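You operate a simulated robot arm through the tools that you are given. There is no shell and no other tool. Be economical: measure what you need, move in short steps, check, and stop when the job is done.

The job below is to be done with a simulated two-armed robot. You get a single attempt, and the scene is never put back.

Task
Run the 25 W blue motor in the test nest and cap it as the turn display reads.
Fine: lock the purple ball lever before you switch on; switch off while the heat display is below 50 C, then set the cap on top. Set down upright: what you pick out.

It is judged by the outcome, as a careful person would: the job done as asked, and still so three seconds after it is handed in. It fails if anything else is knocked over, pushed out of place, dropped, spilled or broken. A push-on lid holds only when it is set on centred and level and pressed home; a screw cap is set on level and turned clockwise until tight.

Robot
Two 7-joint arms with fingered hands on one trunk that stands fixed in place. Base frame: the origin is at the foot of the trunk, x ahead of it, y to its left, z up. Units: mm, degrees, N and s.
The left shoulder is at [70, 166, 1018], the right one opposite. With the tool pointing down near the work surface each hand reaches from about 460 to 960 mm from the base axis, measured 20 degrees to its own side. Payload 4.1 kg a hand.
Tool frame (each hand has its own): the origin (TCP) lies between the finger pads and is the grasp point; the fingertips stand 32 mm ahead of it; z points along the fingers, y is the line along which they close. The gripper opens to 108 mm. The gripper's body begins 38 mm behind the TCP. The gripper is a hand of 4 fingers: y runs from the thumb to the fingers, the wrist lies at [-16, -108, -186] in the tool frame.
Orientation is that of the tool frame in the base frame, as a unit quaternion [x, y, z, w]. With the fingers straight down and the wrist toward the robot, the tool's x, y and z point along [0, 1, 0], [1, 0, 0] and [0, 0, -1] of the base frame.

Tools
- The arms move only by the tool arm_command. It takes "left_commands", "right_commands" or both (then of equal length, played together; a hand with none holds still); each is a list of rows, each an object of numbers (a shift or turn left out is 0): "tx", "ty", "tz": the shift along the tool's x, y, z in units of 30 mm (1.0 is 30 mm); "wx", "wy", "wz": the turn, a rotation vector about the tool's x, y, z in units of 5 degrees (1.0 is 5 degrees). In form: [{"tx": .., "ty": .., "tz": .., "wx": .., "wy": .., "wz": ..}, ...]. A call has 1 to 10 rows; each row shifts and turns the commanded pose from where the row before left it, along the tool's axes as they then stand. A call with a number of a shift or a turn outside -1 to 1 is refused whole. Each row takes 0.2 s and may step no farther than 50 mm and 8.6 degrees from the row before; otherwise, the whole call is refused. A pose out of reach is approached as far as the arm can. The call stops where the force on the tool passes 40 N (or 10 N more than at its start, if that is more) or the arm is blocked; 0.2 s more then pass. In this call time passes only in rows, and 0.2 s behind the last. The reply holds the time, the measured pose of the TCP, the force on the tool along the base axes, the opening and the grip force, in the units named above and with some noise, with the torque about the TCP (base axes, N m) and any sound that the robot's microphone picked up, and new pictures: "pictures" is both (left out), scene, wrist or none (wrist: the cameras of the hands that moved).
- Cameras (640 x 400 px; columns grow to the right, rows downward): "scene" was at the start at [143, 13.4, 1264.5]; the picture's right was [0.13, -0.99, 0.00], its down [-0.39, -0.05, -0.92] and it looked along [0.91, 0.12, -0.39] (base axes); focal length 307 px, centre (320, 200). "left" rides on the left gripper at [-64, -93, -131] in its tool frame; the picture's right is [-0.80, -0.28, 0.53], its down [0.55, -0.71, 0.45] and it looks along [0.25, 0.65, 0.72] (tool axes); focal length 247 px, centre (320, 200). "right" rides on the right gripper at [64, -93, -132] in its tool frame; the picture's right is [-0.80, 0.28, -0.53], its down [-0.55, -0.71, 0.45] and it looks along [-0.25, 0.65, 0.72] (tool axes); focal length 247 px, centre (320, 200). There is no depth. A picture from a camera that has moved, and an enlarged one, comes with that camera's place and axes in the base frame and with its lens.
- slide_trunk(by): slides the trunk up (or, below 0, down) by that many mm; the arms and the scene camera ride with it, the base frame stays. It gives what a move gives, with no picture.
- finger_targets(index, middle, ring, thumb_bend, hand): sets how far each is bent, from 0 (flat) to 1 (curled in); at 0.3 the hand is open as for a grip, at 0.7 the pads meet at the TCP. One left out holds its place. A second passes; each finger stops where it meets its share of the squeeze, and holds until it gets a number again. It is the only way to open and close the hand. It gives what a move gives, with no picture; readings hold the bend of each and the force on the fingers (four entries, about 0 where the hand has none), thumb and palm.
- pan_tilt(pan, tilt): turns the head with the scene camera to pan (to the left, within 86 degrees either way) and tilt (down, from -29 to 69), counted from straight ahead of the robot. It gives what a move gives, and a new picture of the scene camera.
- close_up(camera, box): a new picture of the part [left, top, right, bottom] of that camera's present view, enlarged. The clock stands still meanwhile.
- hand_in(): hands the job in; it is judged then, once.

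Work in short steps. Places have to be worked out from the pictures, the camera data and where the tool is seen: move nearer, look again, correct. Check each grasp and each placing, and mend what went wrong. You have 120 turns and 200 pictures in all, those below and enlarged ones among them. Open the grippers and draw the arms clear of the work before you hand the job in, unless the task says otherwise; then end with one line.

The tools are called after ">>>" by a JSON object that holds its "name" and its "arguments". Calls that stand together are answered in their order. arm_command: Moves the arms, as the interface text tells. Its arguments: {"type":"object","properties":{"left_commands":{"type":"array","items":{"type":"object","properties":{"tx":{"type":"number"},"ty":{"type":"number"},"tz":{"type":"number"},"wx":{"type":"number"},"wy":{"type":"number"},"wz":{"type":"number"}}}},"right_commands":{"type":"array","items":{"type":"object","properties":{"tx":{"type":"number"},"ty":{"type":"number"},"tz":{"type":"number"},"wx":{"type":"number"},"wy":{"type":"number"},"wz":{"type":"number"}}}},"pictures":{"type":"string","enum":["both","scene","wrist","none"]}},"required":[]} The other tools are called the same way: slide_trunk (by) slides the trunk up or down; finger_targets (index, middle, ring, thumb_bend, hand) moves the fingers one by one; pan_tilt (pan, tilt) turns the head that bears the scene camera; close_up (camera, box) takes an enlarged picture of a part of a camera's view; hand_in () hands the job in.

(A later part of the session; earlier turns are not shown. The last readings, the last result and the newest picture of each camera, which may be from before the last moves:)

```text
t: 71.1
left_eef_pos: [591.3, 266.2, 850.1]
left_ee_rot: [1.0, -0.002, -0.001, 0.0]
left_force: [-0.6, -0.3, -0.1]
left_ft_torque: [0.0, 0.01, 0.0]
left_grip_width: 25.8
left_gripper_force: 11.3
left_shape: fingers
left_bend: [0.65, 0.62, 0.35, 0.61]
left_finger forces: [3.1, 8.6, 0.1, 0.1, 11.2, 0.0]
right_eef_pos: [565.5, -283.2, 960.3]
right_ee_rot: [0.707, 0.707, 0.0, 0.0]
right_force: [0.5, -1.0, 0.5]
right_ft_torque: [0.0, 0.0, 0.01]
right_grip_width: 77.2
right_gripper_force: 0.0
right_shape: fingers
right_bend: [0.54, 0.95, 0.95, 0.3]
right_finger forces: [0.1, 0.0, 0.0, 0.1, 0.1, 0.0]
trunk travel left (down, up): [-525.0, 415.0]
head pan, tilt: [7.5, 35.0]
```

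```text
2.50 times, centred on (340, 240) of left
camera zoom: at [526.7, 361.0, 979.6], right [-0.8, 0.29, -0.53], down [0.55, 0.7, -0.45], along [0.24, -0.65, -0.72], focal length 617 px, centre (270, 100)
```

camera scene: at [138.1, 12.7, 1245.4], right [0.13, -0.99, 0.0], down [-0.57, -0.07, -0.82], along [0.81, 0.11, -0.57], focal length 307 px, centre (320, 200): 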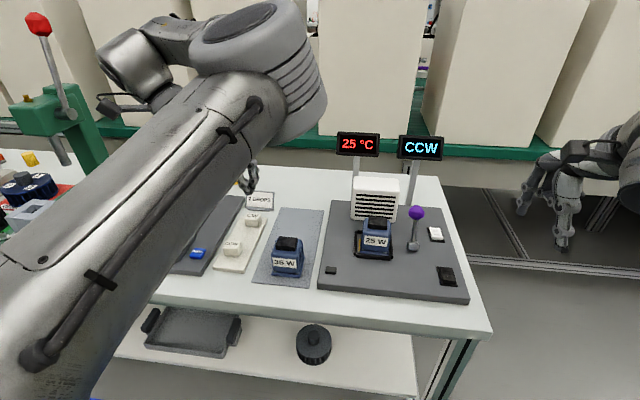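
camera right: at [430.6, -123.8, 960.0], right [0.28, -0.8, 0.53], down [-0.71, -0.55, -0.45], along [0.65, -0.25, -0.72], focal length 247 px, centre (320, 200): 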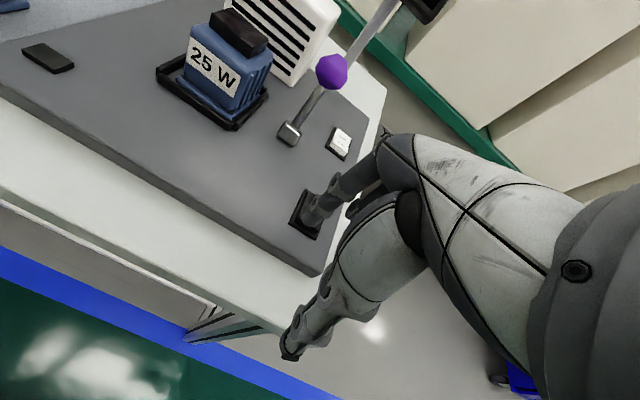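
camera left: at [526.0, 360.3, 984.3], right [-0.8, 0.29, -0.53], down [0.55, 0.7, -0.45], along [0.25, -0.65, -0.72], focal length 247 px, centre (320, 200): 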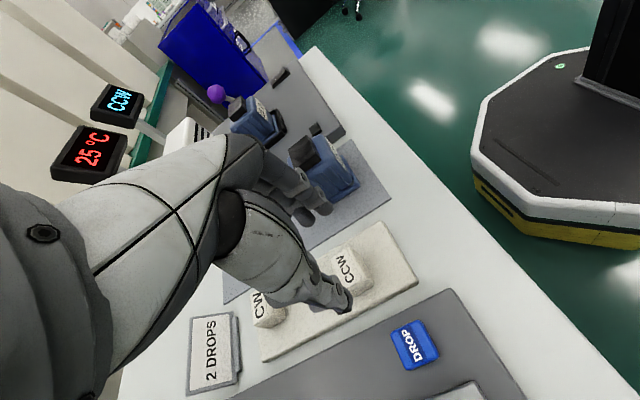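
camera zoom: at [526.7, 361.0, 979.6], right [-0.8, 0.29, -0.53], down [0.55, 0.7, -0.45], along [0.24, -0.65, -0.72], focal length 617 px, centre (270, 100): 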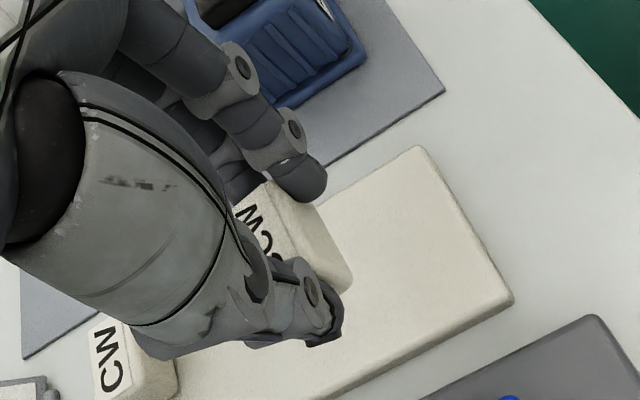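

The cap is held level. Now I measure the motor's top pad from the right wrist camera and the scene camera.

>>> {"name": "close_up", "arguments": {"camera": "right", "box": [30, 70, 150, 170]}}

>>> {"name": "close_up", "arguments": {"camera": "scene", "box": [345, 205, 405, 265]}}

```text
4.00 times, centred on (90, 120) of right
camera zoom: at [472.5, -219.0, 1091.2], right [0.28, -0.8, 0.53], down [-0.71, -0.55, -0.45], along [0.65, -0.25, -0.72], focal length 988 px, centre (1240, 520)
```

zoom: 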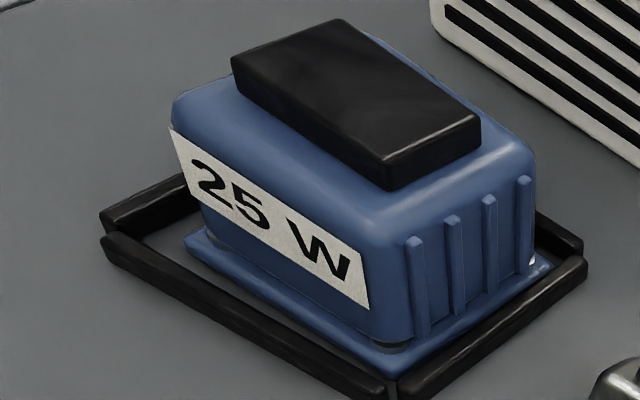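

```text
6.67 times, centred on (375, 235) of scene
camera zoom: at [138.7, 12.8, 1245.3], right [0.13, -0.99, 0.0], down [-0.57, -0.08, -0.82], along [0.81, 0.11, -0.57], focal length 2044 px, centre (-47, -33)
```

zoom: 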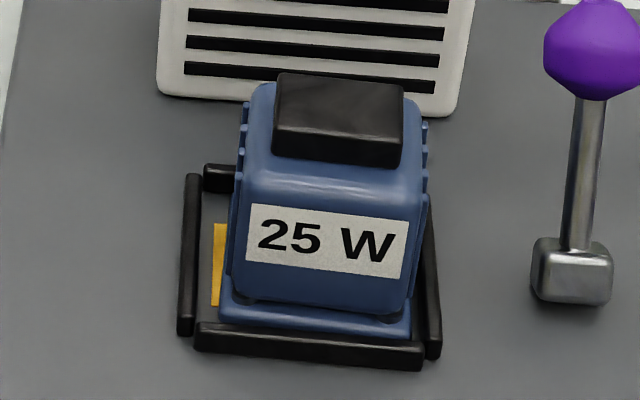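

Triangulating gives the pad centre at about (648.5, -43, 842). I raise the cap, curl the ring finger, and carry toward the nest in two legs.

>>> {"name": "finger_targets", "arguments": {"hand": "left", "ring": 0.55}}

>>> {"name": "arm_command", "arguments": {"left_commands": [{"tz": -0.9}, {"tz": -0.9}, {"tz": -0.9}, {"tx": 0.2, "ty": 0.9}, {"tx": 0.2, "ty": 0.9}, {"tx": 0.2, "ty": 0.9}, {"tx": 0.2, "ty": 0.9}, {"tx": 0.2, "ty": 0.9}, {}], "pictures": "both"}}

```text
t: 72.1
left_eef_pos: [592.0, 267.1, 849.4]
left_ee_rot: [1.0, -0.002, 0.0, 0.001]
left_force: [0.2, -0.1, -0.7]
left_ft_torque: [-0.03, 0.02, 0.0]
left_grip_width: 25.9
left_gripper_force: 11.6
left_shape: fingers
left_bend: [0.65, 0.62, 0.55, 0.61]
left_finger forces: [3.2, 8.6, 0.0, 0.0, 11.2, 0.0]
right_eef_pos: [565.9, -282.7, 960.4]
right_ee_rot: [0.707, 0.707, 0.0, 0.0]
right_force: [-0.1, -1.0, 0.3]
right_ft_torque: [0.02, 0.01, -0.01]
right_grip_width: 76.8
right_gripper_force: 0.1
right_shape: fingers
right_bend: [0.54, 0.95, 0.95, 0.3]
right_finger forces: [0.0, 0.1, 0.0, 0.0, 0.0, 0.0]
trunk travel left (down, up): [-525.0, 415.0]
head pan, tilt: [7.5, 35.0]
```

```text
t: 74.3
left_eef_pos: [627.8, 164.3, 935.0]
left_ee_rot: [0.999, 0.034, 0.001, 0.02]
left_force: [-0.7, -0.4, -0.9]
left_ft_torque: [-0.03, 0.02, 0.01]
left_grip_width: 25.5
left_gripper_force: 11.3
left_shape: fingers
left_bend: [0.65, 0.62, 0.55, 0.61]
left_finger forces: [3.2, 8.6, 0.0, 0.0, 11.1, 0.0]
right_eef_pos: [566.1, -283.9, 960.3]
right_ee_rot: [0.707, 0.707, 0.0, 0.0]
right_force: [0.1, -0.3, 0.0]
right_ft_torque: [-0.03, 0.04, -0.03]
right_grip_width: 76.8
right_gripper_force: 0.1
right_shape: fingers
right_bend: [0.54, 0.95, 0.95, 0.3]
right_finger forces: [0.1, 0.0, 0.0, 0.1, 0.0, 0.1]
trunk travel left (down, up): [-525.0, 415.0]
head pan, tilt: [7.5, 35.0]
stopped in row 9 (left hand): the arm was blocked; the commanded pose is now the measured one
camera scene: at [138.6, 13.0, 1245.3], right [0.13, -0.99, 0.0], down [-0.57, -0.08, -0.82], along [0.81, 0.11, -0.57], focal length 307 px, centre (320, 200)
camera left: at [555.9, 259.2, 1061.5], right [-0.81, 0.21, -0.54], down [0.5, 0.72, -0.48], along [0.29, -0.66, -0.69], focal length 247 px, centre (320, 200)
```

scene: 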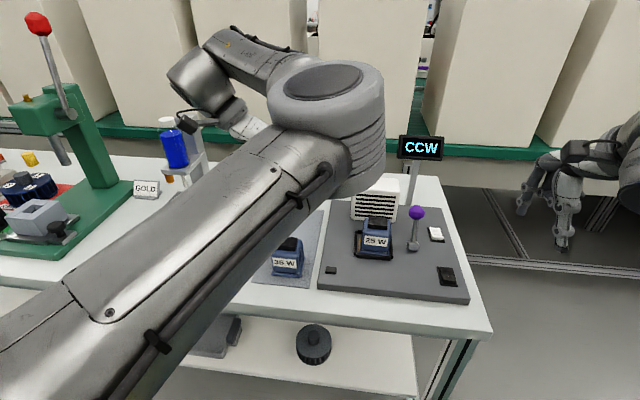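
left: 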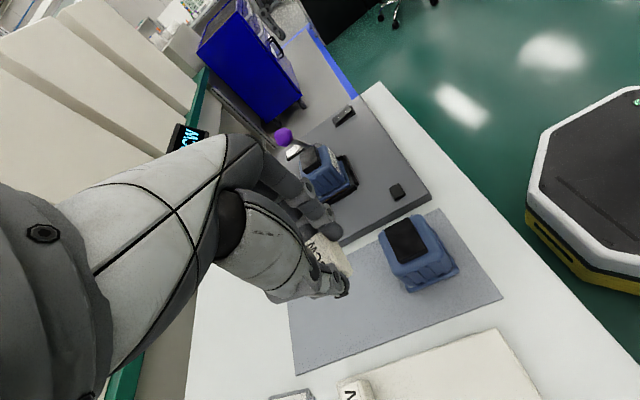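

The left arm hits a joint limit before the nest. I will hand the cap over: set it upright on the free mat spot near (690, 170) with the left hand and take it with the right. First restore orientation and move +x.

>>> {"name": "arm_command", "arguments": {"left_commands": [{"ty": -0.2, "wx": 0.23, "wz": 0.39}, {"ty": -0.2, "wx": 0.23, "wz": 0.39}, {"tx": 0.7}, {"tx": 0.7}, {"tx": 0.7}, {}], "pictures": "none"}}

```text
t: 75.7
left_eef_pos: [689.8, 172.0, 938.2]
left_ee_rot: [1.0, -0.005, 0.003, -0.001]
left_force: [-0.9, -0.1, -0.4]
left_ft_torque: [0.0, -0.04, 0.01]
left_grip_width: 25.5
left_gripper_force: 11.7
left_shape: fingers
left_bend: [0.65, 0.62, 0.55, 0.61]
left_finger forces: [3.1, 8.6, 0.1, 0.1, 11.1, 0.0]
right_eef_pos: [565.0, -283.4, 960.4]
right_ee_rot: [0.708, 0.707, 0.0, 0.0]
right_force: [0.4, 0.2, 0.3]
right_ft_torque: [0.02, 0.0, 0.01]
right_grip_width: 77.0
right_gripper_force: 0.1
right_shape: fingers
right_bend: [0.54, 0.95, 0.95, 0.3]
right_finger forces: [0.0, 0.1, 0.1, 0.1, 0.0, 0.1]
trunk travel left (down, up): [-525.0, 415.0]
head pan, tilt: [7.5, 35.0]
```

Here orientation is fully reached; perhaps the path at larger x is free. I try moving toward -y from here.

>>> {"name": "arm_command", "arguments": {"left_commands": [{"ty": 0.7}, {"ty": 0.7}, {"ty": 0.7}, {"ty": 0.7}, {}], "pictures": "scene"}}

```text
t: 76.9
left_eef_pos: [689.5, 87.9, 936.1]
left_ee_rot: [1.0, -0.004, 0.004, -0.001]
left_force: [0.2, 0.3, 0.0]
left_ft_torque: [-0.02, 0.04, 0.04]
left_grip_width: 25.3
left_gripper_force: 11.4
left_shape: fingers
left_bend: [0.65, 0.62, 0.55, 0.61]
left_finger forces: [3.1, 8.6, 0.0, 0.2, 10.9, 0.0]
right_eef_pos: [566.1, -284.2, 959.7]
right_ee_rot: [0.707, 0.707, 0.001, 0.0]
right_force: [1.0, 0.0, 0.1]
right_ft_torque: [0.01, 0.0, 0.01]
right_grip_width: 76.9
right_gripper_force: 0.1
right_shape: fingers
right_bend: [0.54, 0.95, 0.95, 0.3]
right_finger forces: [0.0, 0.1, 0.1, 0.0, 0.0, 0.0]
trunk travel left (down, up): [-525.0, 415.0]
head pan, tilt: [7.5, 35.0]
camera scene: at [138.6, 13.2, 1245.3], right [0.13, -0.99, 0.0], down [-0.57, -0.08, -0.82], along [0.81, 0.11, -0.57], focal length 307 px, centre (320, 200)
```

scene: 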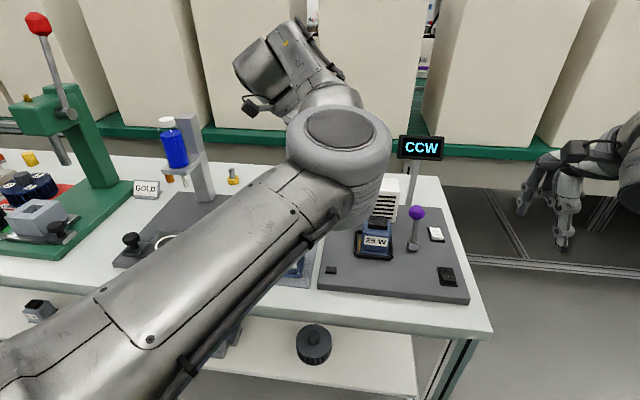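

It works. Continue toward y≈-43.

>>> {"name": "arm_command", "arguments": {"left_commands": [{"ty": 0.7}, {"ty": 0.7}, {"ty": 0.7}, {}], "pictures": "none"}}

```text
t: 77.9
left_eef_pos: [694.7, 42.4, 940.6]
left_ee_rot: [1.0, 0.011, 0.005, 0.005]
left_force: [0.0, -0.2, 0.2]
left_ft_torque: [-0.03, 0.01, -0.03]
left_grip_width: 25.2
left_gripper_force: 11.6
left_shape: fingers
left_bend: [0.65, 0.62, 0.55, 0.61]
left_finger forces: [3.2, 8.5, 0.0, 0.0, 10.9, 0.0]
right_eef_pos: [566.4, -283.1, 961.4]
right_ee_rot: [0.707, 0.707, 0.0, 0.0]
right_force: [-1.2, 0.5, -0.2]
right_ft_torque: [0.04, -0.01, -0.02]
right_grip_width: 77.0
right_gripper_force: 0.0
right_shape: fingers
right_bend: [0.54, 0.95, 0.95, 0.3]
right_finger forces: [0.1, 0.0, 0.1, 0.0, 0.0, 0.1]
trunk travel left (down, up): [-525.0, 415.0]
head pan, tilt: [7.5, 35.0]
```

The limit shows again at y≈40, so I do the handover: back to (690, 135) over the free mat and lower.

>>> {"name": "arm_command", "arguments": {"left_commands": [{"ty": -0.9}, {"ty": -0.9}, {"ty": -0.9}, {"ty": -0.9}, {"tz": 0.9}, {"tz": 0.9}, {"tz": 0.9}, {"tz": 0.9}, {}], "pictures": "wrist"}}

```text
t: 79.9
left_eef_pos: [690.9, 133.3, 829.7]
left_ee_rot: [1.0, -0.005, 0.004, -0.001]
left_force: [0.3, 0.2, -0.2]
left_ft_torque: [-0.02, 0.01, 0.02]
left_grip_width: 24.8
left_gripper_force: 11.6
left_shape: fingers
left_bend: [0.66, 0.62, 0.55, 0.61]
left_finger forces: [2.9, 8.5, 0.1, 0.1, 10.8, 0.1]
right_eef_pos: [564.8, -283.4, 960.1]
right_ee_rot: [0.706, 0.708, 0.0, -0.001]
right_force: [-0.8, -0.5, 0.0]
right_ft_torque: [-0.03, 0.05, 0.02]
right_grip_width: 76.9
right_gripper_force: 0.0
right_shape: fingers
right_bend: [0.54, 0.95, 0.95, 0.3]
right_finger forces: [0.0, 0.0, 0.0, 0.0, 0.0, 0.0]
trunk travel left (down, up): [-525.0, 415.0]
head pan, tilt: [7.5, 35.0]
camera left: at [624.8, 227.5, 959.3], right [-0.79, 0.29, -0.54], down [0.56, 0.7, -0.44], along [0.25, -0.65, -0.72], focal length 247 px, centre (320, 200)
```

left: 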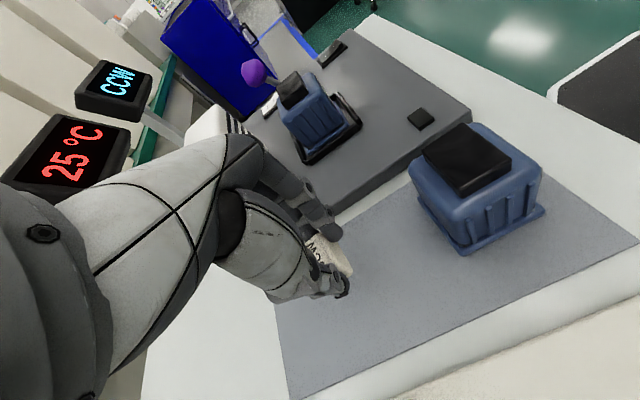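

Over free mat. Lower to just above, then to contact.

>>> {"name": "arm_command", "arguments": {"left_commands": [{"tz": 0.5}, {"tz": 0.4}, {"tz": 0.06}, {"tz": 0.05}, {}], "pictures": "none"}}

>>> {"name": "close_up", "arguments": {"camera": "left", "box": [240, 160, 440, 320]}}

```text
t: 81.1
left_eef_pos: [690.1, 133.7, 798.8]
left_ee_rot: [1.0, -0.005, 0.003, 0.0]
left_force: [0.7, 0.3, -0.5]
left_ft_torque: [-0.02, -0.01, 0.03]
left_grip_width: 24.6
left_gripper_force: 11.0
left_shape: fingers
left_bend: [0.66, 0.62, 0.55, 0.61]
left_finger forces: [2.9, 8.6, 0.1, 0.1, 10.8, 0.1]
right_eef_pos: [566.2, -283.2, 959.5]
right_ee_rot: [0.707, 0.707, -0.001, 0.0]
right_force: [-0.2, -0.3, 0.4]
right_ft_torque: [-0.01, -0.02, -0.03]
right_grip_width: 76.8
right_gripper_force: 0.0
right_shape: fingers
right_bend: [0.54, 0.95, 0.95, 0.3]
right_finger forces: [0.1, 0.0, 0.1, 0.1, 0.0, 0.0]
trunk travel left (down, up): [-525.0, 415.0]
head pan, tilt: [7.5, 35.0]
```

```text
2.50 times, centred on (340, 240) of left
camera zoom: at [625.3, 228.2, 929.0], right [-0.79, 0.29, -0.54], down [0.56, 0.7, -0.44], along [0.25, -0.65, -0.72], focal length 617 px, centre (270, 100)
```

zoom: 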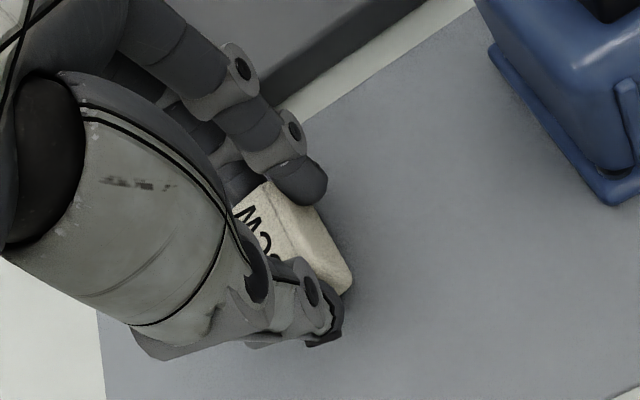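

Continue in 1 mm steps to contact.

>>> {"name": "arm_command", "arguments": {"left_commands": [{"tz": 0.04}, {"tz": 0.04}, {"tz": 0.04}], "pictures": "none"}}

```text
t: 81.9
left_eef_pos: [689.0, 132.7, 796.5]
left_ee_rot: [1.0, -0.004, 0.004, -0.001]
left_force: [0.3, 0.7, 8.9]
left_ft_torque: [0.0, -0.03, -0.01]
left_grip_width: 24.7
left_gripper_force: 12.3
left_shape: fingers
left_bend: [0.66, 0.62, 0.55, 0.61]
left_finger forces: [3.3, 9.6, 0.0, 0.0, 11.7, 0.0]
right_eef_pos: [565.0, -284.6, 961.0]
right_ee_rot: [0.707, 0.707, 0.0, 0.0]
right_force: [0.3, -0.1, 0.2]
right_ft_torque: [-0.02, -0.02, 0.01]
right_grip_width: 77.0
right_gripper_force: 0.1
right_shape: fingers
right_bend: [0.54, 0.95, 0.95, 0.3]
right_finger forces: [0.1, 0.0, 0.0, 0.0, 0.1, 0.1]
trunk travel left (down, up): [-525.0, 415.0]
head pan, tilt: [7.5, 35.0]
```

Contact made. Release and lift the left hand away.

>>> {"name": "finger_targets", "arguments": {"hand": "left", "index": 0.4, "middle": 0.4, "ring": 0.4, "thumb_bend": 0.4}}

>>> {"name": "arm_command", "arguments": {"left_commands": [{"tz": -0.6}, {"tz": -0.9}, {"tz": -0.9}, {"tz": -0.9}, {"tz": -0.9, "ty": -0.5}, {"tz": -0.9, "ty": -0.9}, {"tz": -0.9, "ty": -0.9}, {"tz": -0.5, "ty": -0.9}, {"ty": -0.9}, {"ty": -0.9}], "pictures": "both"}}

```text
t: 82.9
left_eef_pos: [690.6, 134.1, 794.9]
left_ee_rot: [1.0, -0.005, 0.004, -0.001]
left_force: [-0.7, -0.6, -0.2]
left_ft_torque: [0.02, 0.01, -0.01]
left_grip_width: 81.9
left_gripper_force: 0.1
left_shape: fingers
left_bend: [0.4, 0.4, 0.4, 0.4]
left_finger forces: [0.1, 0.0, 0.1, 0.0, 0.1, 0.0]
right_eef_pos: [564.9, -284.0, 960.0]
right_ee_rot: [0.707, 0.707, 0.0, 0.0]
right_force: [0.1, -0.1, -0.3]
right_ft_torque: [0.03, -0.01, 0.01]
right_grip_width: 76.9
right_gripper_force: 0.1
right_shape: fingers
right_bend: [0.54, 0.95, 0.95, 0.3]
right_finger forces: [0.0, 0.1, 0.0, 0.1, 0.0, 0.0]
trunk travel left (down, up): [-525.0, 415.0]
head pan, tilt: [7.5, 35.0]
```

```text
t: 85.1
left_eef_pos: [692.2, 284.3, 989.0]
left_ee_rot: [1.0, -0.005, 0.004, 0.0]
left_force: [0.4, -0.6, -0.1]
left_ft_torque: [-0.03, -0.01, 0.04]
left_grip_width: 82.3
left_gripper_force: 0.1
left_shape: fingers
left_bend: [0.4, 0.4, 0.4, 0.4]
left_finger forces: [0.1, 0.0, 0.0, 0.1, 0.0, 0.0]
right_eef_pos: [566.7, -282.7, 961.5]
right_ee_rot: [0.707, 0.707, 0.0, -0.001]
right_force: [-0.4, 0.1, -0.1]
right_ft_torque: [0.0, 0.02, 0.08]
right_grip_width: 76.8
right_gripper_force: 0.1
right_shape: fingers
right_bend: [0.54, 0.95, 0.95, 0.3]
right_finger forces: [0.0, 0.1, 0.1, 0.1, 0.1, 0.0]
trunk travel left (down, up): [-525.0, 415.0]
head pan, tilt: [7.5, 35.0]
camera scene: at [138.4, 13.9, 1245.3], right [0.13, -0.99, 0.0], down [-0.57, -0.08, -0.82], along [0.81, 0.11, -0.57], focal length 307 px, centre (320, 200)
camera left: at [625.3, 378.8, 1120.0], right [-0.79, 0.29, -0.54], down [0.56, 0.7, -0.44], along [0.25, -0.65, -0.72], focal length 247 px, centre (320, 200)
```

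scene: 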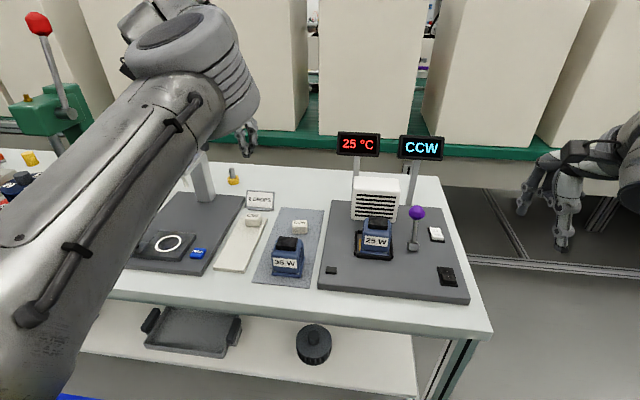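
left: 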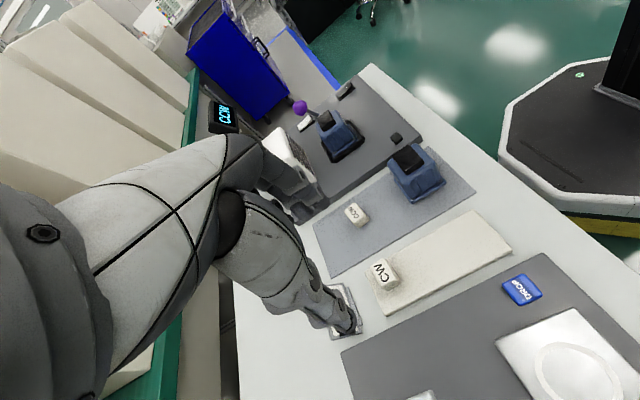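

The cap stands upright on the mat. I raise the left hand out of the way, and open the right hand and bring it toward the cap.

>>> {"name": "finger_targets", "arguments": {"hand": "right", "index": 0.42, "middle": 0.42, "ring": 0.35, "thumb_bend": 0.42}}

>>> {"name": "arm_command", "arguments": {"left_commands": [{"tz": -0.9}, {"tz": -0.9}, {"tz": -0.9}, {}, {}, {}, {}, {}, {}, {}], "right_commands": [{"tx": 0.9, "ty": 0.25}, {"tx": 0.9, "ty": 0.25}, {"tx": 0.9, "ty": 0.25}, {"tx": 0.9, "ty": 0.25}, {"tx": 0.9, "ty": 0.25}, {"tx": 0.9, "ty": 0.25}, {"tx": 0.9, "ty": 0.25}, {"tx": 0.9, "ty": 0.25}, {"tx": 0.9, "ty": 0.25}, {}], "pictures": "none"}}

```text
t: 86.1
left_eef_pos: [690.9, 283.3, 990.6]
left_ee_rot: [1.0, -0.004, 0.004, -0.001]
left_force: [-0.2, -0.4, 0.2]
left_ft_torque: [0.04, 0.01, 0.0]
left_grip_width: 82.0
left_gripper_force: 0.1
left_shape: fingers
left_bend: [0.4, 0.4, 0.4, 0.4]
left_finger forces: [0.0, 0.1, 0.1, 0.0, 0.0, 0.0]
right_eef_pos: [566.2, -284.0, 959.6]
right_ee_rot: [0.707, 0.707, 0.0, 0.0]
right_force: [0.0, -0.1, 0.8]
right_ft_torque: [-0.01, 0.0, 0.03]
right_grip_width: 77.6
right_gripper_force: 0.0
right_shape: fingers
right_bend: [0.42, 0.42, 0.35, 0.42]
right_finger forces: [0.0, 0.0, 0.1, 0.2, 0.0, 0.0]
trunk travel left (down, up): [-525.0, 415.0]
head pan, tilt: [7.5, 35.0]
```

```text
t: 88.3
left_eef_pos: [692.3, 282.9, 1070.9]
left_ee_rot: [1.0, -0.005, 0.004, -0.001]
left_force: [-0.1, 0.7, -0.5]
left_ft_torque: [-0.01, -0.03, 0.0]
left_grip_width: 82.1
left_gripper_force: 0.0
left_shape: fingers
left_bend: [0.4, 0.4, 0.4, 0.4]
left_finger forces: [0.1, 0.0, 0.1, 0.0, 0.1, 0.0]
right_eef_pos: [632.9, -40.9, 960.2]
right_ee_rot: [0.707, 0.707, 0.0, 0.0]
right_force: [0.6, -0.5, 0.5]
right_ft_torque: [0.03, 0.01, 0.0]
right_grip_width: 77.4
right_gripper_force: 0.0
right_shape: fingers
right_bend: [0.42, 0.42, 0.35, 0.42]
right_finger forces: [0.0, 0.0, 0.1, 0.0, 0.1, 0.0]
trunk travel left (down, up): [-525.0, 415.0]
head pan, tilt: [7.5, 35.0]
```

Right hand reached above the motor easily. Continue toward the cap.

>>> {"name": "arm_command", "arguments": {"right_commands": [{"tx": 0.86, "ty": 0.29}, {"tx": 0.86, "ty": 0.29}, {"tx": 0.86, "ty": 0.29}, {"tx": 0.86, "ty": 0.29}, {"tx": 0.86, "ty": 0.29}, {"tx": 0.86, "ty": 0.29}, {"tx": 0.86, "ty": 0.29}, {}], "pictures": "both"}}

```text
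t: 90.1
left_eef_pos: [691.1, 281.8, 1070.2]
left_ee_rot: [1.0, -0.005, 0.004, 0.0]
left_force: [-0.9, -0.2, -0.1]
left_ft_torque: [0.01, 0.01, 0.02]
left_grip_width: 82.1
left_gripper_force: 0.0
left_shape: fingers
left_bend: [0.4, 0.4, 0.4, 0.4]
left_finger forces: [0.1, 0.1, 0.0, 0.1, 0.0, 0.0]
right_eef_pos: [694.0, 140.0, 959.8]
right_ee_rot: [0.707, 0.707, 0.0, 0.0]
right_force: [0.3, 0.5, -0.8]
right_ft_torque: [0.04, 0.01, -0.01]
right_grip_width: 77.4
right_gripper_force: 0.1
right_shape: fingers
right_bend: [0.42, 0.42, 0.35, 0.42]
right_finger forces: [0.1, 0.0, 0.1, 0.1, 0.0, 0.1]
trunk travel left (down, up): [-525.0, 415.0]
head pan, tilt: [7.5, 35.0]
camera scene: at [138.6, 12.2, 1245.3], right [0.13, -0.99, 0.0], down [-0.57, -0.07, -0.82], along [0.81, 0.11, -0.57], focal length 307 px, centre (320, 200)
camera right: at [600.1, 204.7, 1091.7], right [0.28, -0.8, 0.53], down [-0.71, -0.55, -0.45], along [0.65, -0.25, -0.72], focal length 247 px, centre (320, 200)
```

scene: 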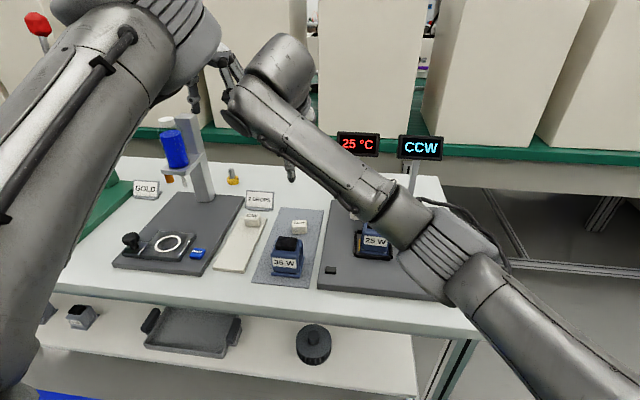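
right: 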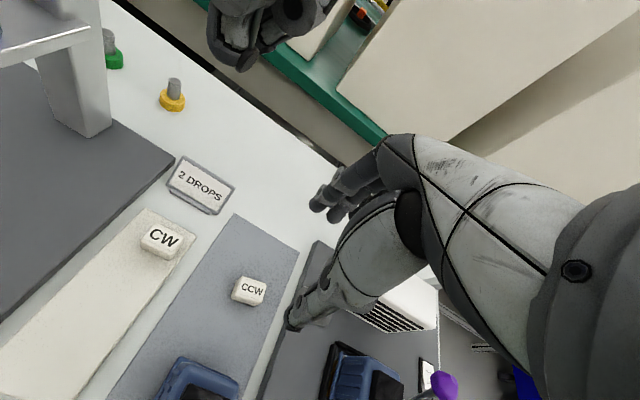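

Reachable. Zoom to measure the cap under the right hand.

>>> {"name": "close_up", "arguments": {"camera": "right", "box": [200, 250, 320, 340]}}

>>> {"name": "close_up", "arguments": {"camera": "scene", "box": [270, 205, 330, 250]}}

```text
4.44 times, centred on (260, 295) of right
camera zoom: at [600.1, 204.7, 1091.7], right [0.28, -0.8, 0.53], down [-0.71, -0.55, -0.45], along [0.65, -0.25, -0.72], focal length 1098 px, centre (587, -222)
```

zoom: 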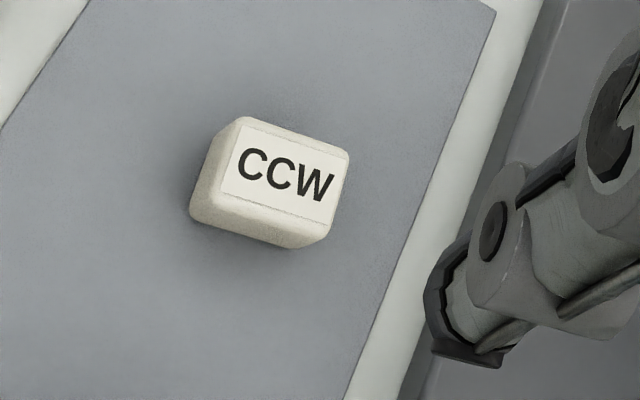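

```text
8.89 times, centred on (300, 228) of scene
camera zoom: at [138.6, 12.2, 1245.3], right [0.13, -0.99, 0.0], down [-0.57, -0.07, -0.82], along [0.81, 0.11, -0.57], focal length 2725 px, centre (498, -44)
```

zoom: 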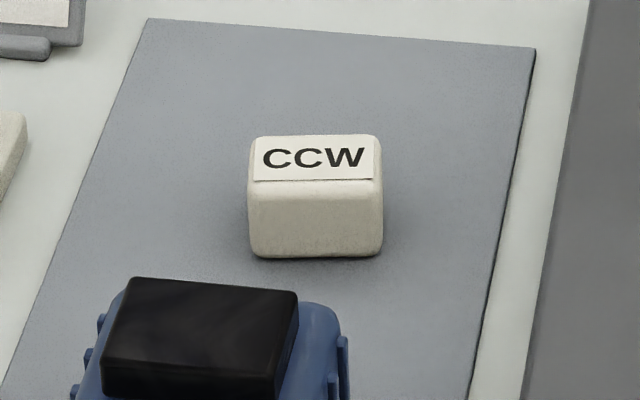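

Cap centre is about (697, 134). I lower the right hand around it.

>>> {"name": "arm_command", "arguments": {"right_commands": [{"ty": 0.1, "tx": 0.0, "tz": 0.9}, {"tz": 0.9}, {"tz": 0.9}, {"tz": 0.9}, {"tz": 0.8}, {}], "pictures": "both"}}

>>> {"name": "close_up", "arguments": {"camera": "right", "box": [200, 150, 400, 310]}}

```text
t: 91.5
left_eef_pos: [690.7, 283.9, 1070.9]
left_ee_rot: [1.0, -0.004, 0.003, -0.001]
left_force: [-0.3, -0.1, 0.0]
left_ft_torque: [0.02, 0.0, 0.0]
left_grip_width: 82.2
left_gripper_force: 0.0
left_shape: fingers
left_bend: [0.4, 0.4, 0.4, 0.4]
left_finger forces: [0.0, 0.0, 0.0, 0.1, 0.1, 0.0]
right_eef_pos: [696.6, 140.5, 827.3]
right_ee_rot: [0.707, 0.707, 0.0, 0.0]
right_force: [1.1, 0.7, 0.0]
right_ft_torque: [0.04, 0.0, 0.0]
right_grip_width: 77.0
right_gripper_force: 0.0
right_shape: fingers
right_bend: [0.42, 0.42, 0.35, 0.42]
right_finger forces: [0.0, 0.0, 0.1, 0.0, 0.0, 0.0]
trunk travel left (down, up): [-525.0, 415.0]
head pan, tilt: [7.5, 35.0]
camera scene: at [138.4, 12.9, 1245.3], right [0.13, -0.99, 0.0], down [-0.57, -0.08, -0.82], along [0.81, 0.11, -0.57], focal length 307 px, centre (320, 200)
camera right: at [603.5, 205.1, 958.9], right [0.28, -0.8, 0.53], down [-0.71, -0.55, -0.45], along [0.65, -0.25, -0.72], focal length 247 px, centre (320, 200)
```

scene: 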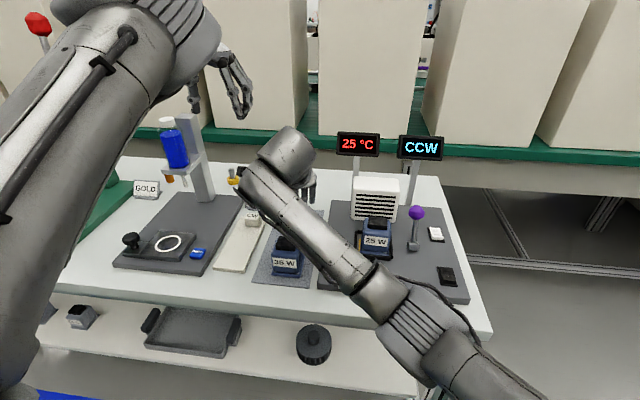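
right: 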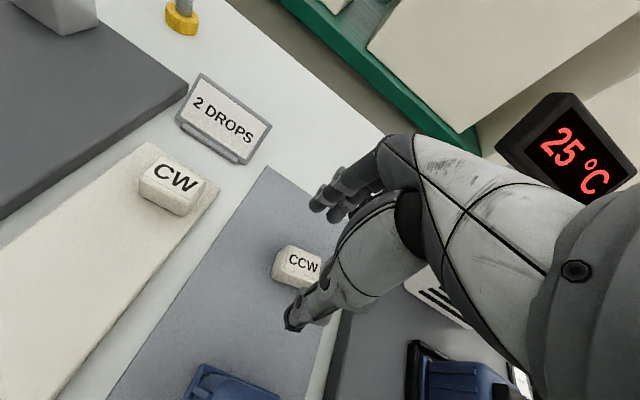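

```text
2.50 times, centred on (300, 230) of right
camera zoom: at [603.5, 205.1, 958.9], right [0.28, -0.8, 0.53], down [-0.71, -0.55, -0.45], along [0.65, -0.25, -0.72], focal length 617 px, centre (370, 125)
```

zoom: 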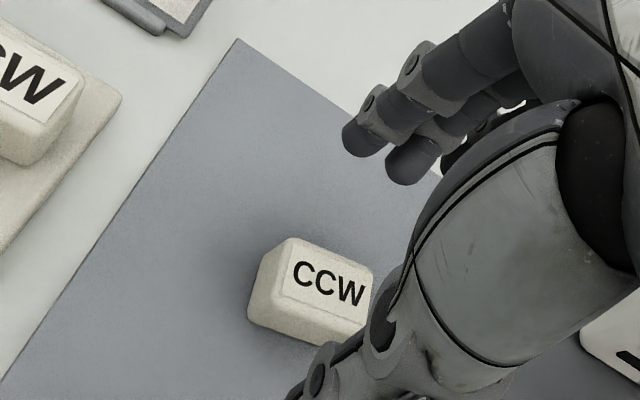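

Lower to z≈798.

>>> {"name": "arm_command", "arguments": {"right_commands": [{"tz": 0.5}, {"tz": 0.47}, {}], "pictures": "none"}}

>>> {"name": "finger_targets", "arguments": {"hand": "right", "index": 0.7, "middle": 0.7, "thumb_bend": 0.7}}

>>> {"name": "close_up", "arguments": {"camera": "right", "box": [200, 150, 400, 310]}}

```text
t: 92.3
left_eef_pos: [690.2, 283.5, 1071.1]
left_ee_rot: [1.0, -0.004, 0.004, -0.001]
left_force: [-0.1, 0.5, -0.2]
left_ft_torque: [-0.02, -0.01, -0.01]
left_grip_width: 82.3
left_gripper_force: 0.0
left_shape: fingers
left_bend: [0.4, 0.4, 0.4, 0.4]
left_finger forces: [0.0, 0.0, 0.0, 0.1, 0.1, 0.0]
right_eef_pos: [697.9, 140.6, 798.5]
right_ee_rot: [0.707, 0.707, 0.0, 0.0]
right_force: [0.5, 0.3, 0.1]
right_ft_torque: [0.0, 0.0, -0.01]
right_grip_width: 77.3
right_gripper_force: 0.0
right_shape: fingers
right_bend: [0.42, 0.42, 0.35, 0.42]
right_finger forces: [0.0, 0.0, 0.1, 0.1, 0.0, 0.1]
trunk travel left (down, up): [-525.0, 415.0]
head pan, tilt: [7.5, 35.0]
```

```text
t: 93.3
left_eef_pos: [691.1, 284.3, 1069.6]
left_ee_rot: [1.0, -0.005, 0.004, 0.0]
left_force: [-0.6, -0.8, 1.0]
left_ft_torque: [0.04, 0.0, 0.0]
left_grip_width: 82.4
left_gripper_force: 0.0
left_shape: fingers
left_bend: [0.4, 0.4, 0.4, 0.4]
left_finger forces: [0.0, 0.0, 0.0, 0.0, 0.0, 0.0]
right_eef_pos: [697.0, 139.7, 798.3]
right_ee_rot: [0.707, 0.707, 0.001, 0.0]
right_force: [0.8, -0.6, 0.3]
right_ft_torque: [-0.01, -0.03, 0.02]
right_grip_width: 23.3
right_gripper_force: 9.3
right_shape: fingers
right_bend: [0.65, 0.65, 0.35, 0.61]
right_finger forces: [3.7, 5.7, 0.0, 0.1, 8.8, 0.0]
trunk travel left (down, up): [-525.0, 415.0]
head pan, tilt: [7.5, 35.0]
```

```text
2.50 times, centred on (300, 230) of right
camera zoom: at [603.9, 204.9, 929.8], right [0.28, -0.8, 0.53], down [-0.71, -0.55, -0.45], along [0.65, -0.25, -0.72], focal length 617 px, centre (370, 125)
```

zoom: 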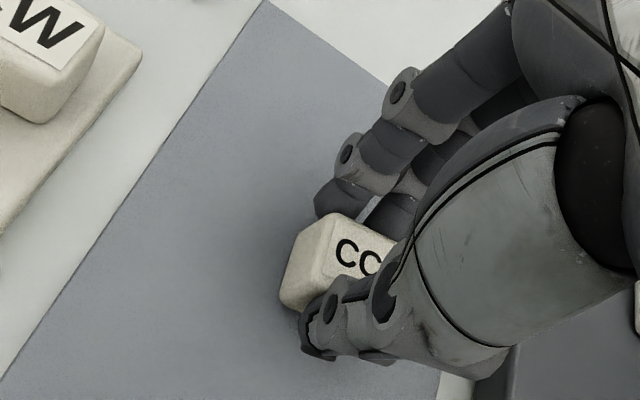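

Grip is even. Lift and inspect.

>>> {"name": "arm_command", "arguments": {"right_commands": [{"tz": -0.4}, {"tz": -0.6}, {"tz": -0.8}, {"tz": -0.8}, {"tz": -0.8}, {}], "pictures": "none"}}

>>> {"name": "close_up", "arguments": {"camera": "right", "box": [240, 180, 360, 280]}}

>>> {"name": "close_up", "arguments": {"camera": "scene", "box": [230, 130, 350, 250]}}

```text
t: 94.7
left_eef_pos: [690.4, 283.0, 1070.8]
left_ee_rot: [1.0, -0.005, 0.002, -0.001]
left_force: [-0.8, 0.4, -0.4]
left_ft_torque: [0.04, 0.01, 0.0]
left_grip_width: 82.3
left_gripper_force: 0.1
left_shape: fingers
left_bend: [0.4, 0.4, 0.4, 0.4]
left_finger forces: [0.1, 0.0, 0.1, 0.0, 0.0, 0.1]
right_eef_pos: [697.5, 140.4, 902.7]
right_ee_rot: [0.707, 0.707, 0.001, 0.0]
right_force: [0.3, -0.6, -0.1]
right_ft_torque: [-0.03, -0.02, -0.01]
right_grip_width: 23.3
right_gripper_force: 8.8
right_shape: fingers
right_bend: [0.65, 0.65, 0.35, 0.61]
right_finger forces: [3.7, 5.2, 0.0, 0.1, 8.9, 0.0]
trunk travel left (down, up): [-525.0, 415.0]
head pan, tilt: [7.5, 35.0]
```

```text
4.00 times, centred on (300, 230) of right
camera zoom: at [603.7, 205.1, 1032.3], right [0.28, -0.8, 0.53], down [-0.71, -0.55, -0.45], along [0.65, -0.25, -0.72], focal length 988 px, centre (400, 80)
```

zoom: 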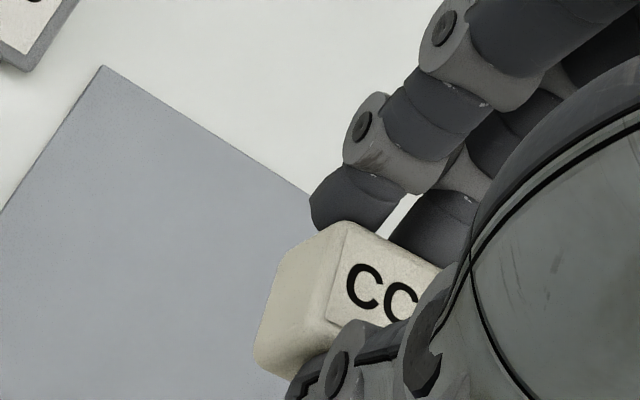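

```text
3.33 times, centred on (290, 190) of scene
camera zoom: at [138.8, 12.9, 1245.3], right [0.13, -0.99, 0.0], down [-0.57, -0.08, -0.82], along [0.81, 0.11, -0.57], focal length 1022 px, centre (420, 233)
```

zoom: 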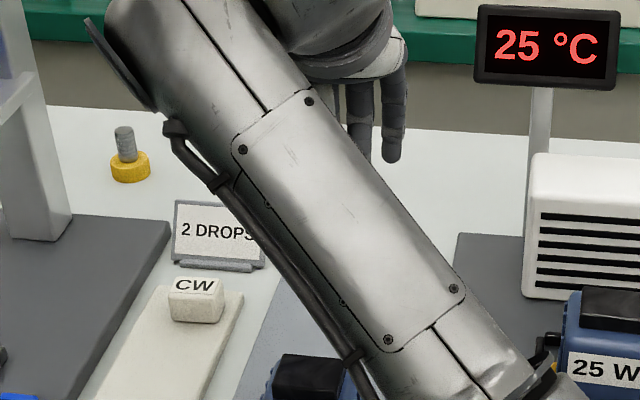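

The cap is held well (its centre is about (-6.7, -4.7) from the TCP). I raise and carry it to above the motor.

>>> {"name": "arm_command", "arguments": {"right_commands": [{"tz": -0.9}, {"tx": -0.85, "ty": -0.2}, {"tx": -0.85, "ty": -0.2}, {"tx": -0.85, "ty": -0.2}, {"tx": -0.85, "ty": -0.2}, {"tx": -0.85, "ty": -0.2}, {"tx": -0.85, "ty": -0.2}, {"tx": -0.85, "ty": -0.2}, {}], "pictures": "both"}}

>>> {"name": "close_up", "arguments": {"camera": "right", "box": [200, 170, 360, 310]}}

```text
t: 96.7
left_eef_pos: [689.7, 284.1, 1070.4]
left_ee_rot: [1.0, -0.004, 0.005, -0.001]
left_force: [-0.9, 0.0, 0.3]
left_ft_torque: [-0.03, 0.01, 0.01]
left_grip_width: 82.1
left_gripper_force: 0.1
left_shape: fingers
left_bend: [0.4, 0.4, 0.4, 0.4]
left_finger forces: [0.1, 0.0, 0.0, 0.0, 0.1, 0.0]
right_eef_pos: [661.6, -58.4, 931.3]
right_ee_rot: [0.718, 0.696, -0.007, 0.014]
right_force: [0.0, 0.0, -0.2]
right_ft_torque: [0.0, -0.01, 0.01]
right_grip_width: 23.1
right_gripper_force: 8.4
right_shape: fingers
right_bend: [0.65, 0.65, 0.35, 0.61]
right_finger forces: [3.8, 5.1, 0.0, 0.1, 8.9, 0.0]
trunk travel left (down, up): [-525.0, 415.0]
head pan, tilt: [7.5, 35.0]
camera scene: at [138.4, 13.6, 1245.3], right [0.13, -0.99, 0.0], down [-0.57, -0.08, -0.82], along [0.81, 0.11, -0.57], focal length 307 px, centre (320, 200)
camera right: at [568.9, 12.2, 1058.8], right [0.25, -0.79, 0.56], down [-0.72, -0.54, -0.44], along [0.65, -0.29, -0.7], focal length 247 px, centre (320, 200)
```

scene: 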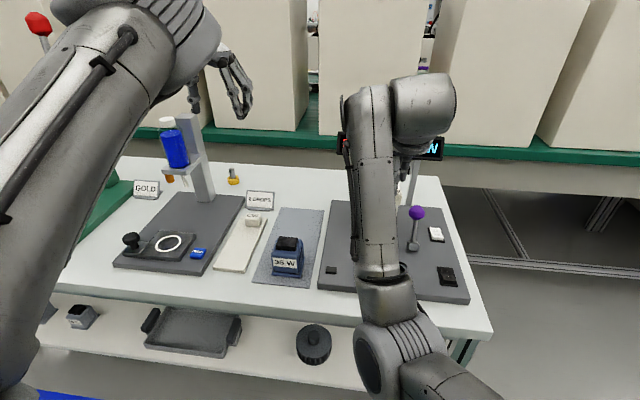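
right: 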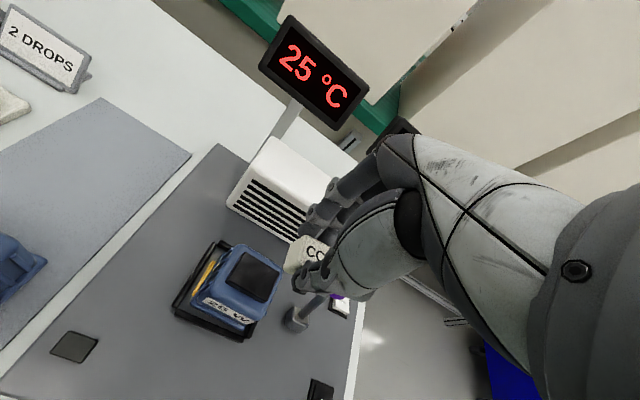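

```text
2.86 times, centred on (280, 240) of right
camera zoom: at [568.9, 12.2, 1058.8], right [0.25, -0.79, 0.56], down [-0.72, -0.54, -0.44], along [0.65, -0.29, -0.7], focal length 706 px, centre (434, 86)
```

zoom: 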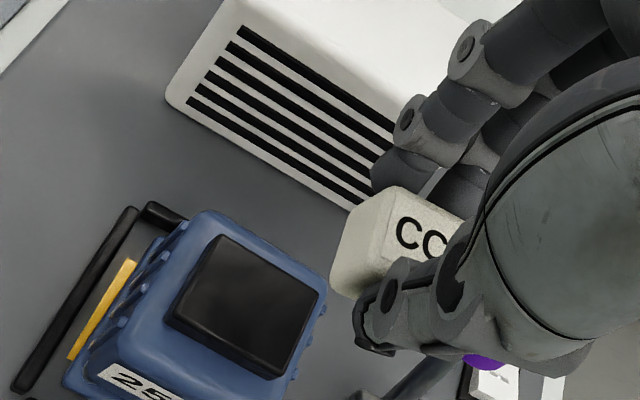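

The pose is off target (arm lagging near a limit). I let it settle and see.

>>> {"name": "arm_command", "arguments": {"right_commands": [{}, {}, {}], "pictures": "none"}}

```text
t: 97.5
left_eef_pos: [690.7, 283.8, 1070.9]
left_ee_rot: [1.0, -0.005, 0.003, 0.0]
left_force: [-0.5, -0.1, -0.6]
left_ft_torque: [-0.01, -0.03, 0.06]
left_grip_width: 82.1
left_gripper_force: 0.0
left_shape: fingers
left_bend: [0.4, 0.4, 0.4, 0.4]
left_finger forces: [0.1, 0.0, 0.0, 0.0, 0.0, 0.1]
right_eef_pos: [664.0, -59.2, 931.2]
right_ee_rot: [0.718, 0.696, -0.004, 0.011]
right_force: [-0.4, 0.5, 0.6]
right_ft_torque: [0.01, -0.01, 0.0]
right_grip_width: 23.1
right_gripper_force: 8.8
right_shape: fingers
right_bend: [0.65, 0.65, 0.35, 0.61]
right_finger forces: [3.8, 5.1, 0.0, 0.0, 8.8, 0.0]
trunk travel left (down, up): [-525.0, 415.0]
head pan, tilt: [7.5, 35.0]
```

Orientation is off by under 2°. I command the residual offset and see if it responds.

>>> {"name": "arm_command", "arguments": {"right_commands": [{"tx": 0.35, "ty": -0.15}, {"tx": 0.35, "ty": -0.15}, {}, {}], "pictures": "none"}}

```text
t: 98.7
left_eef_pos: [690.5, 284.3, 1070.5]
left_ee_rot: [1.0, -0.004, 0.004, 0.0]
left_force: [-1.5, -0.4, 0.4]
left_ft_torque: [0.0, -0.01, 0.02]
left_grip_width: 82.4
left_gripper_force: 0.1
left_shape: fingers
left_bend: [0.4, 0.4, 0.4, 0.4]
left_finger forces: [0.1, 0.0, 0.0, 0.0, 0.0, 0.0]
right_eef_pos: [662.0, -58.2, 939.1]
right_ee_rot: [0.73, 0.683, -0.003, 0.027]
right_force: [0.2, 0.0, 0.3]
right_ft_torque: [0.01, -0.02, 0.01]
right_grip_width: 23.3
right_gripper_force: 9.1
right_shape: fingers
right_bend: [0.65, 0.65, 0.35, 0.61]
right_finger forces: [3.7, 5.0, 0.1, 0.0, 8.7, 0.0]
trunk travel left (down, up): [-525.0, 415.0]
head pan, tilt: [7.5, 35.0]
stopped in row 4 (right hand): the arm was blocked; the commanded pose is now the measured one
```

Blocked. I retrace back over the mat (restoring orientation), then return along exactly the outbound path at z≈960, which worked before.

>>> {"name": "arm_command", "arguments": {"right_commands": [{"tx": 0.82, "ty": 0.13, "tz": -0.09}, {"tx": 0.82, "ty": 0.13, "tz": -0.09, "wx": 0.1, "wy": 0.12, "wz": -0.19}, {"tx": 0.82, "ty": 0.13, "tz": -0.09, "wx": 0.1, "wy": 0.12, "wz": -0.19}, {"tx": 0.82, "ty": 0.13, "tz": -0.09, "wx": 0.1, "wy": 0.12, "wz": -0.19}, {"tx": 0.82, "ty": 0.13, "tz": -0.09, "wx": 0.1, "wy": 0.12, "wz": -0.19}, {"tx": 0.82, "ty": 0.13, "tz": -0.09}, {"tx": 0.82, "ty": 0.13, "tz": -0.09}, {"tx": 0.82, "ty": 0.13, "tz": -0.09}, {}], "pictures": "scene"}}

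```text
t: 100.7
left_eef_pos: [691.6, 284.1, 1070.8]
left_ee_rot: [1.0, -0.004, 0.004, -0.001]
left_force: [0.4, 0.5, -0.3]
left_ft_torque: [0.04, 0.01, 0.01]
left_grip_width: 82.1
left_gripper_force: 0.1
left_shape: fingers
left_bend: [0.4, 0.4, 0.4, 0.4]
left_finger forces: [0.0, 0.0, 0.0, 0.1, 0.0, 0.0]
right_eef_pos: [707.9, 121.9, 959.0]
right_ee_rot: [0.715, 0.699, 0.0, 0.005]
right_force: [-0.8, 0.0, -0.7]
right_ft_torque: [-0.02, -0.02, -0.01]
right_grip_width: 23.5
right_gripper_force: 8.9
right_shape: fingers
right_bend: [0.65, 0.65, 0.35, 0.61]
right_finger forces: [3.7, 5.1, 0.0, 0.1, 8.8, 0.1]
trunk travel left (down, up): [-525.0, 415.0]
head pan, tilt: [7.5, 35.0]
camera scene: at [138.6, 12.5, 1245.3], right [0.13, -0.99, 0.0], down [-0.57, -0.07, -0.82], along [0.81, 0.11, -0.57], focal length 307 px, centre (320, 200)
```

scene: 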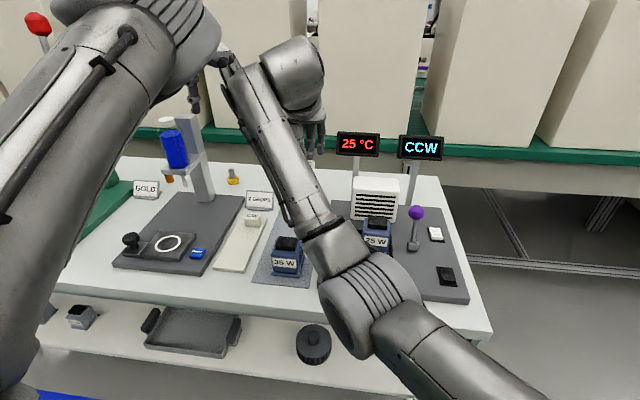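

The elbow has drifted inward, limiting yaw 0. The limit pushes toward +yaw, so I yaw the hand about +20° first, carry to the motor, then reduce yaw there as far as possible.

>>> {"name": "arm_command", "arguments": {"right_commands": [{"wz": 1}, {"wz": 1}, {"wz": 1}, {"wz": 1}, {"tx": -0.93, "ty": 0.05, "tz": 0.1}, {"tx": -0.93, "ty": 0.05, "tz": 0.1}, {"tx": -0.93, "ty": 0.05, "tz": 0.1}, {"tx": -0.93, "ty": 0.05, "tz": 0.1}, {"tx": -0.93, "ty": 0.05, "tz": 0.1}, {"tx": -0.93, "ty": 0.05, "tz": 0.1}], "pictures": "none"}}

```text
t: 103.1
left_eef_pos: [690.1, 285.0, 1069.5]
left_ee_rot: [1.0, -0.005, 0.004, 0.0]
left_force: [0.5, 0.2, 0.4]
left_ft_torque: [0.03, 0.0, 0.04]
left_grip_width: 82.3
left_gripper_force: 0.0
left_shape: fingers
left_bend: [0.4, 0.4, 0.4, 0.4]
left_finger forces: [0.0, 0.0, 0.1, 0.0, 0.0, 0.0]
right_eef_pos: [672.2, -60.3, 951.1]
right_ee_rot: [0.836, 0.549, 0.006, 0.022]
right_force: [-0.2, 0.0, -0.7]
right_ft_torque: [0.0, 0.01, -0.01]
right_grip_width: 23.3
right_gripper_force: 8.6
right_shape: fingers
right_bend: [0.65, 0.65, 0.35, 0.61]
right_finger forces: [3.7, 5.1, 0.0, 0.0, 8.9, 0.0]
right hand out of reach, approached as far as the arm can: row 9
trunk travel left (down, up): [-525.0, 415.0]
head pan, tilt: [7.5, 35.0]
stopped in row 10 (right hand): the arm was blocked; the commanded pose is now the measured one
```

Still limited: the elbow must be unwound. I raise clear (z≈1060), go outward, and restore yaw there before making a clockwise loop to swing the elbow out.

>>> {"name": "arm_command", "arguments": {"right_commands": [{"tx": -0.18, "ty": 0.59, "tz": -0.73}, {"tx": -0.18, "ty": 0.59, "tz": -0.73}, {"tx": -0.18, "ty": 0.59, "tz": -0.73}, {"tx": -0.18, "ty": 0.59, "tz": -0.73}, {"tx": -0.18, "ty": 0.59, "tz": -0.73}, {"wx": 0.09, "wy": 0.05, "wz": -0.94}, {"wx": 0.09, "wy": 0.05, "wz": -0.94}, {"wx": 0.09, "wy": 0.05, "wz": -0.94}, {"wx": 0.09, "wy": 0.05, "wz": -0.94}, {"wx": 0.09, "wy": 0.05, "wz": -0.94}], "pictures": "scene"}}

```text
t: 105.3
left_eef_pos: [690.5, 283.6, 1070.2]
left_ee_rot: [1.0, -0.004, 0.003, 0.0]
left_force: [-0.3, -0.2, -0.3]
left_ft_torque: [0.01, 0.0, -0.02]
left_grip_width: 82.2
left_gripper_force: 0.1
left_shape: fingers
left_bend: [0.4, 0.4, 0.4, 0.4]
left_finger forces: [0.1, 0.1, 0.0, 0.0, 0.1, 0.0]
right_eef_pos: [737.9, -114.7, 1063.4]
right_ee_rot: [0.704, 0.71, 0.0, -0.002]
right_force: [0.1, 0.6, -0.9]
right_ft_torque: [0.02, 0.02, -0.01]
right_grip_width: 23.0
right_gripper_force: 8.6
right_shape: fingers
right_bend: [0.65, 0.65, 0.35, 0.61]
right_finger forces: [3.7, 4.9, 0.0, 0.0, 8.6, 0.0]
trunk travel left (down, up): [-525.0, 415.0]
head pan, tilt: [7.5, 35.0]
camera scene: at [138.6, 12.7, 1245.3], right [0.13, -0.99, 0.0], down [-0.57, -0.07, -0.82], along [0.81, 0.11, -0.57], focal length 307 px, centre (320, 200)
```

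scene: 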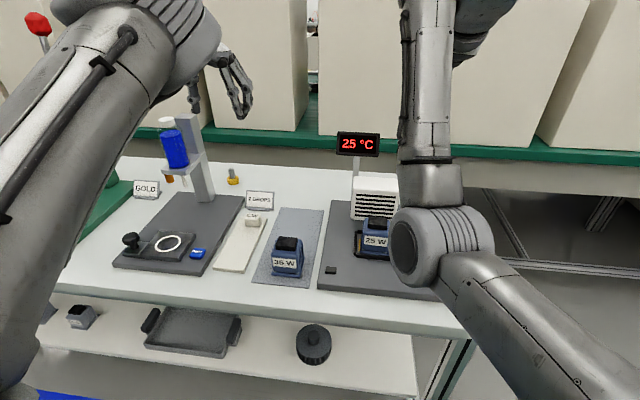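

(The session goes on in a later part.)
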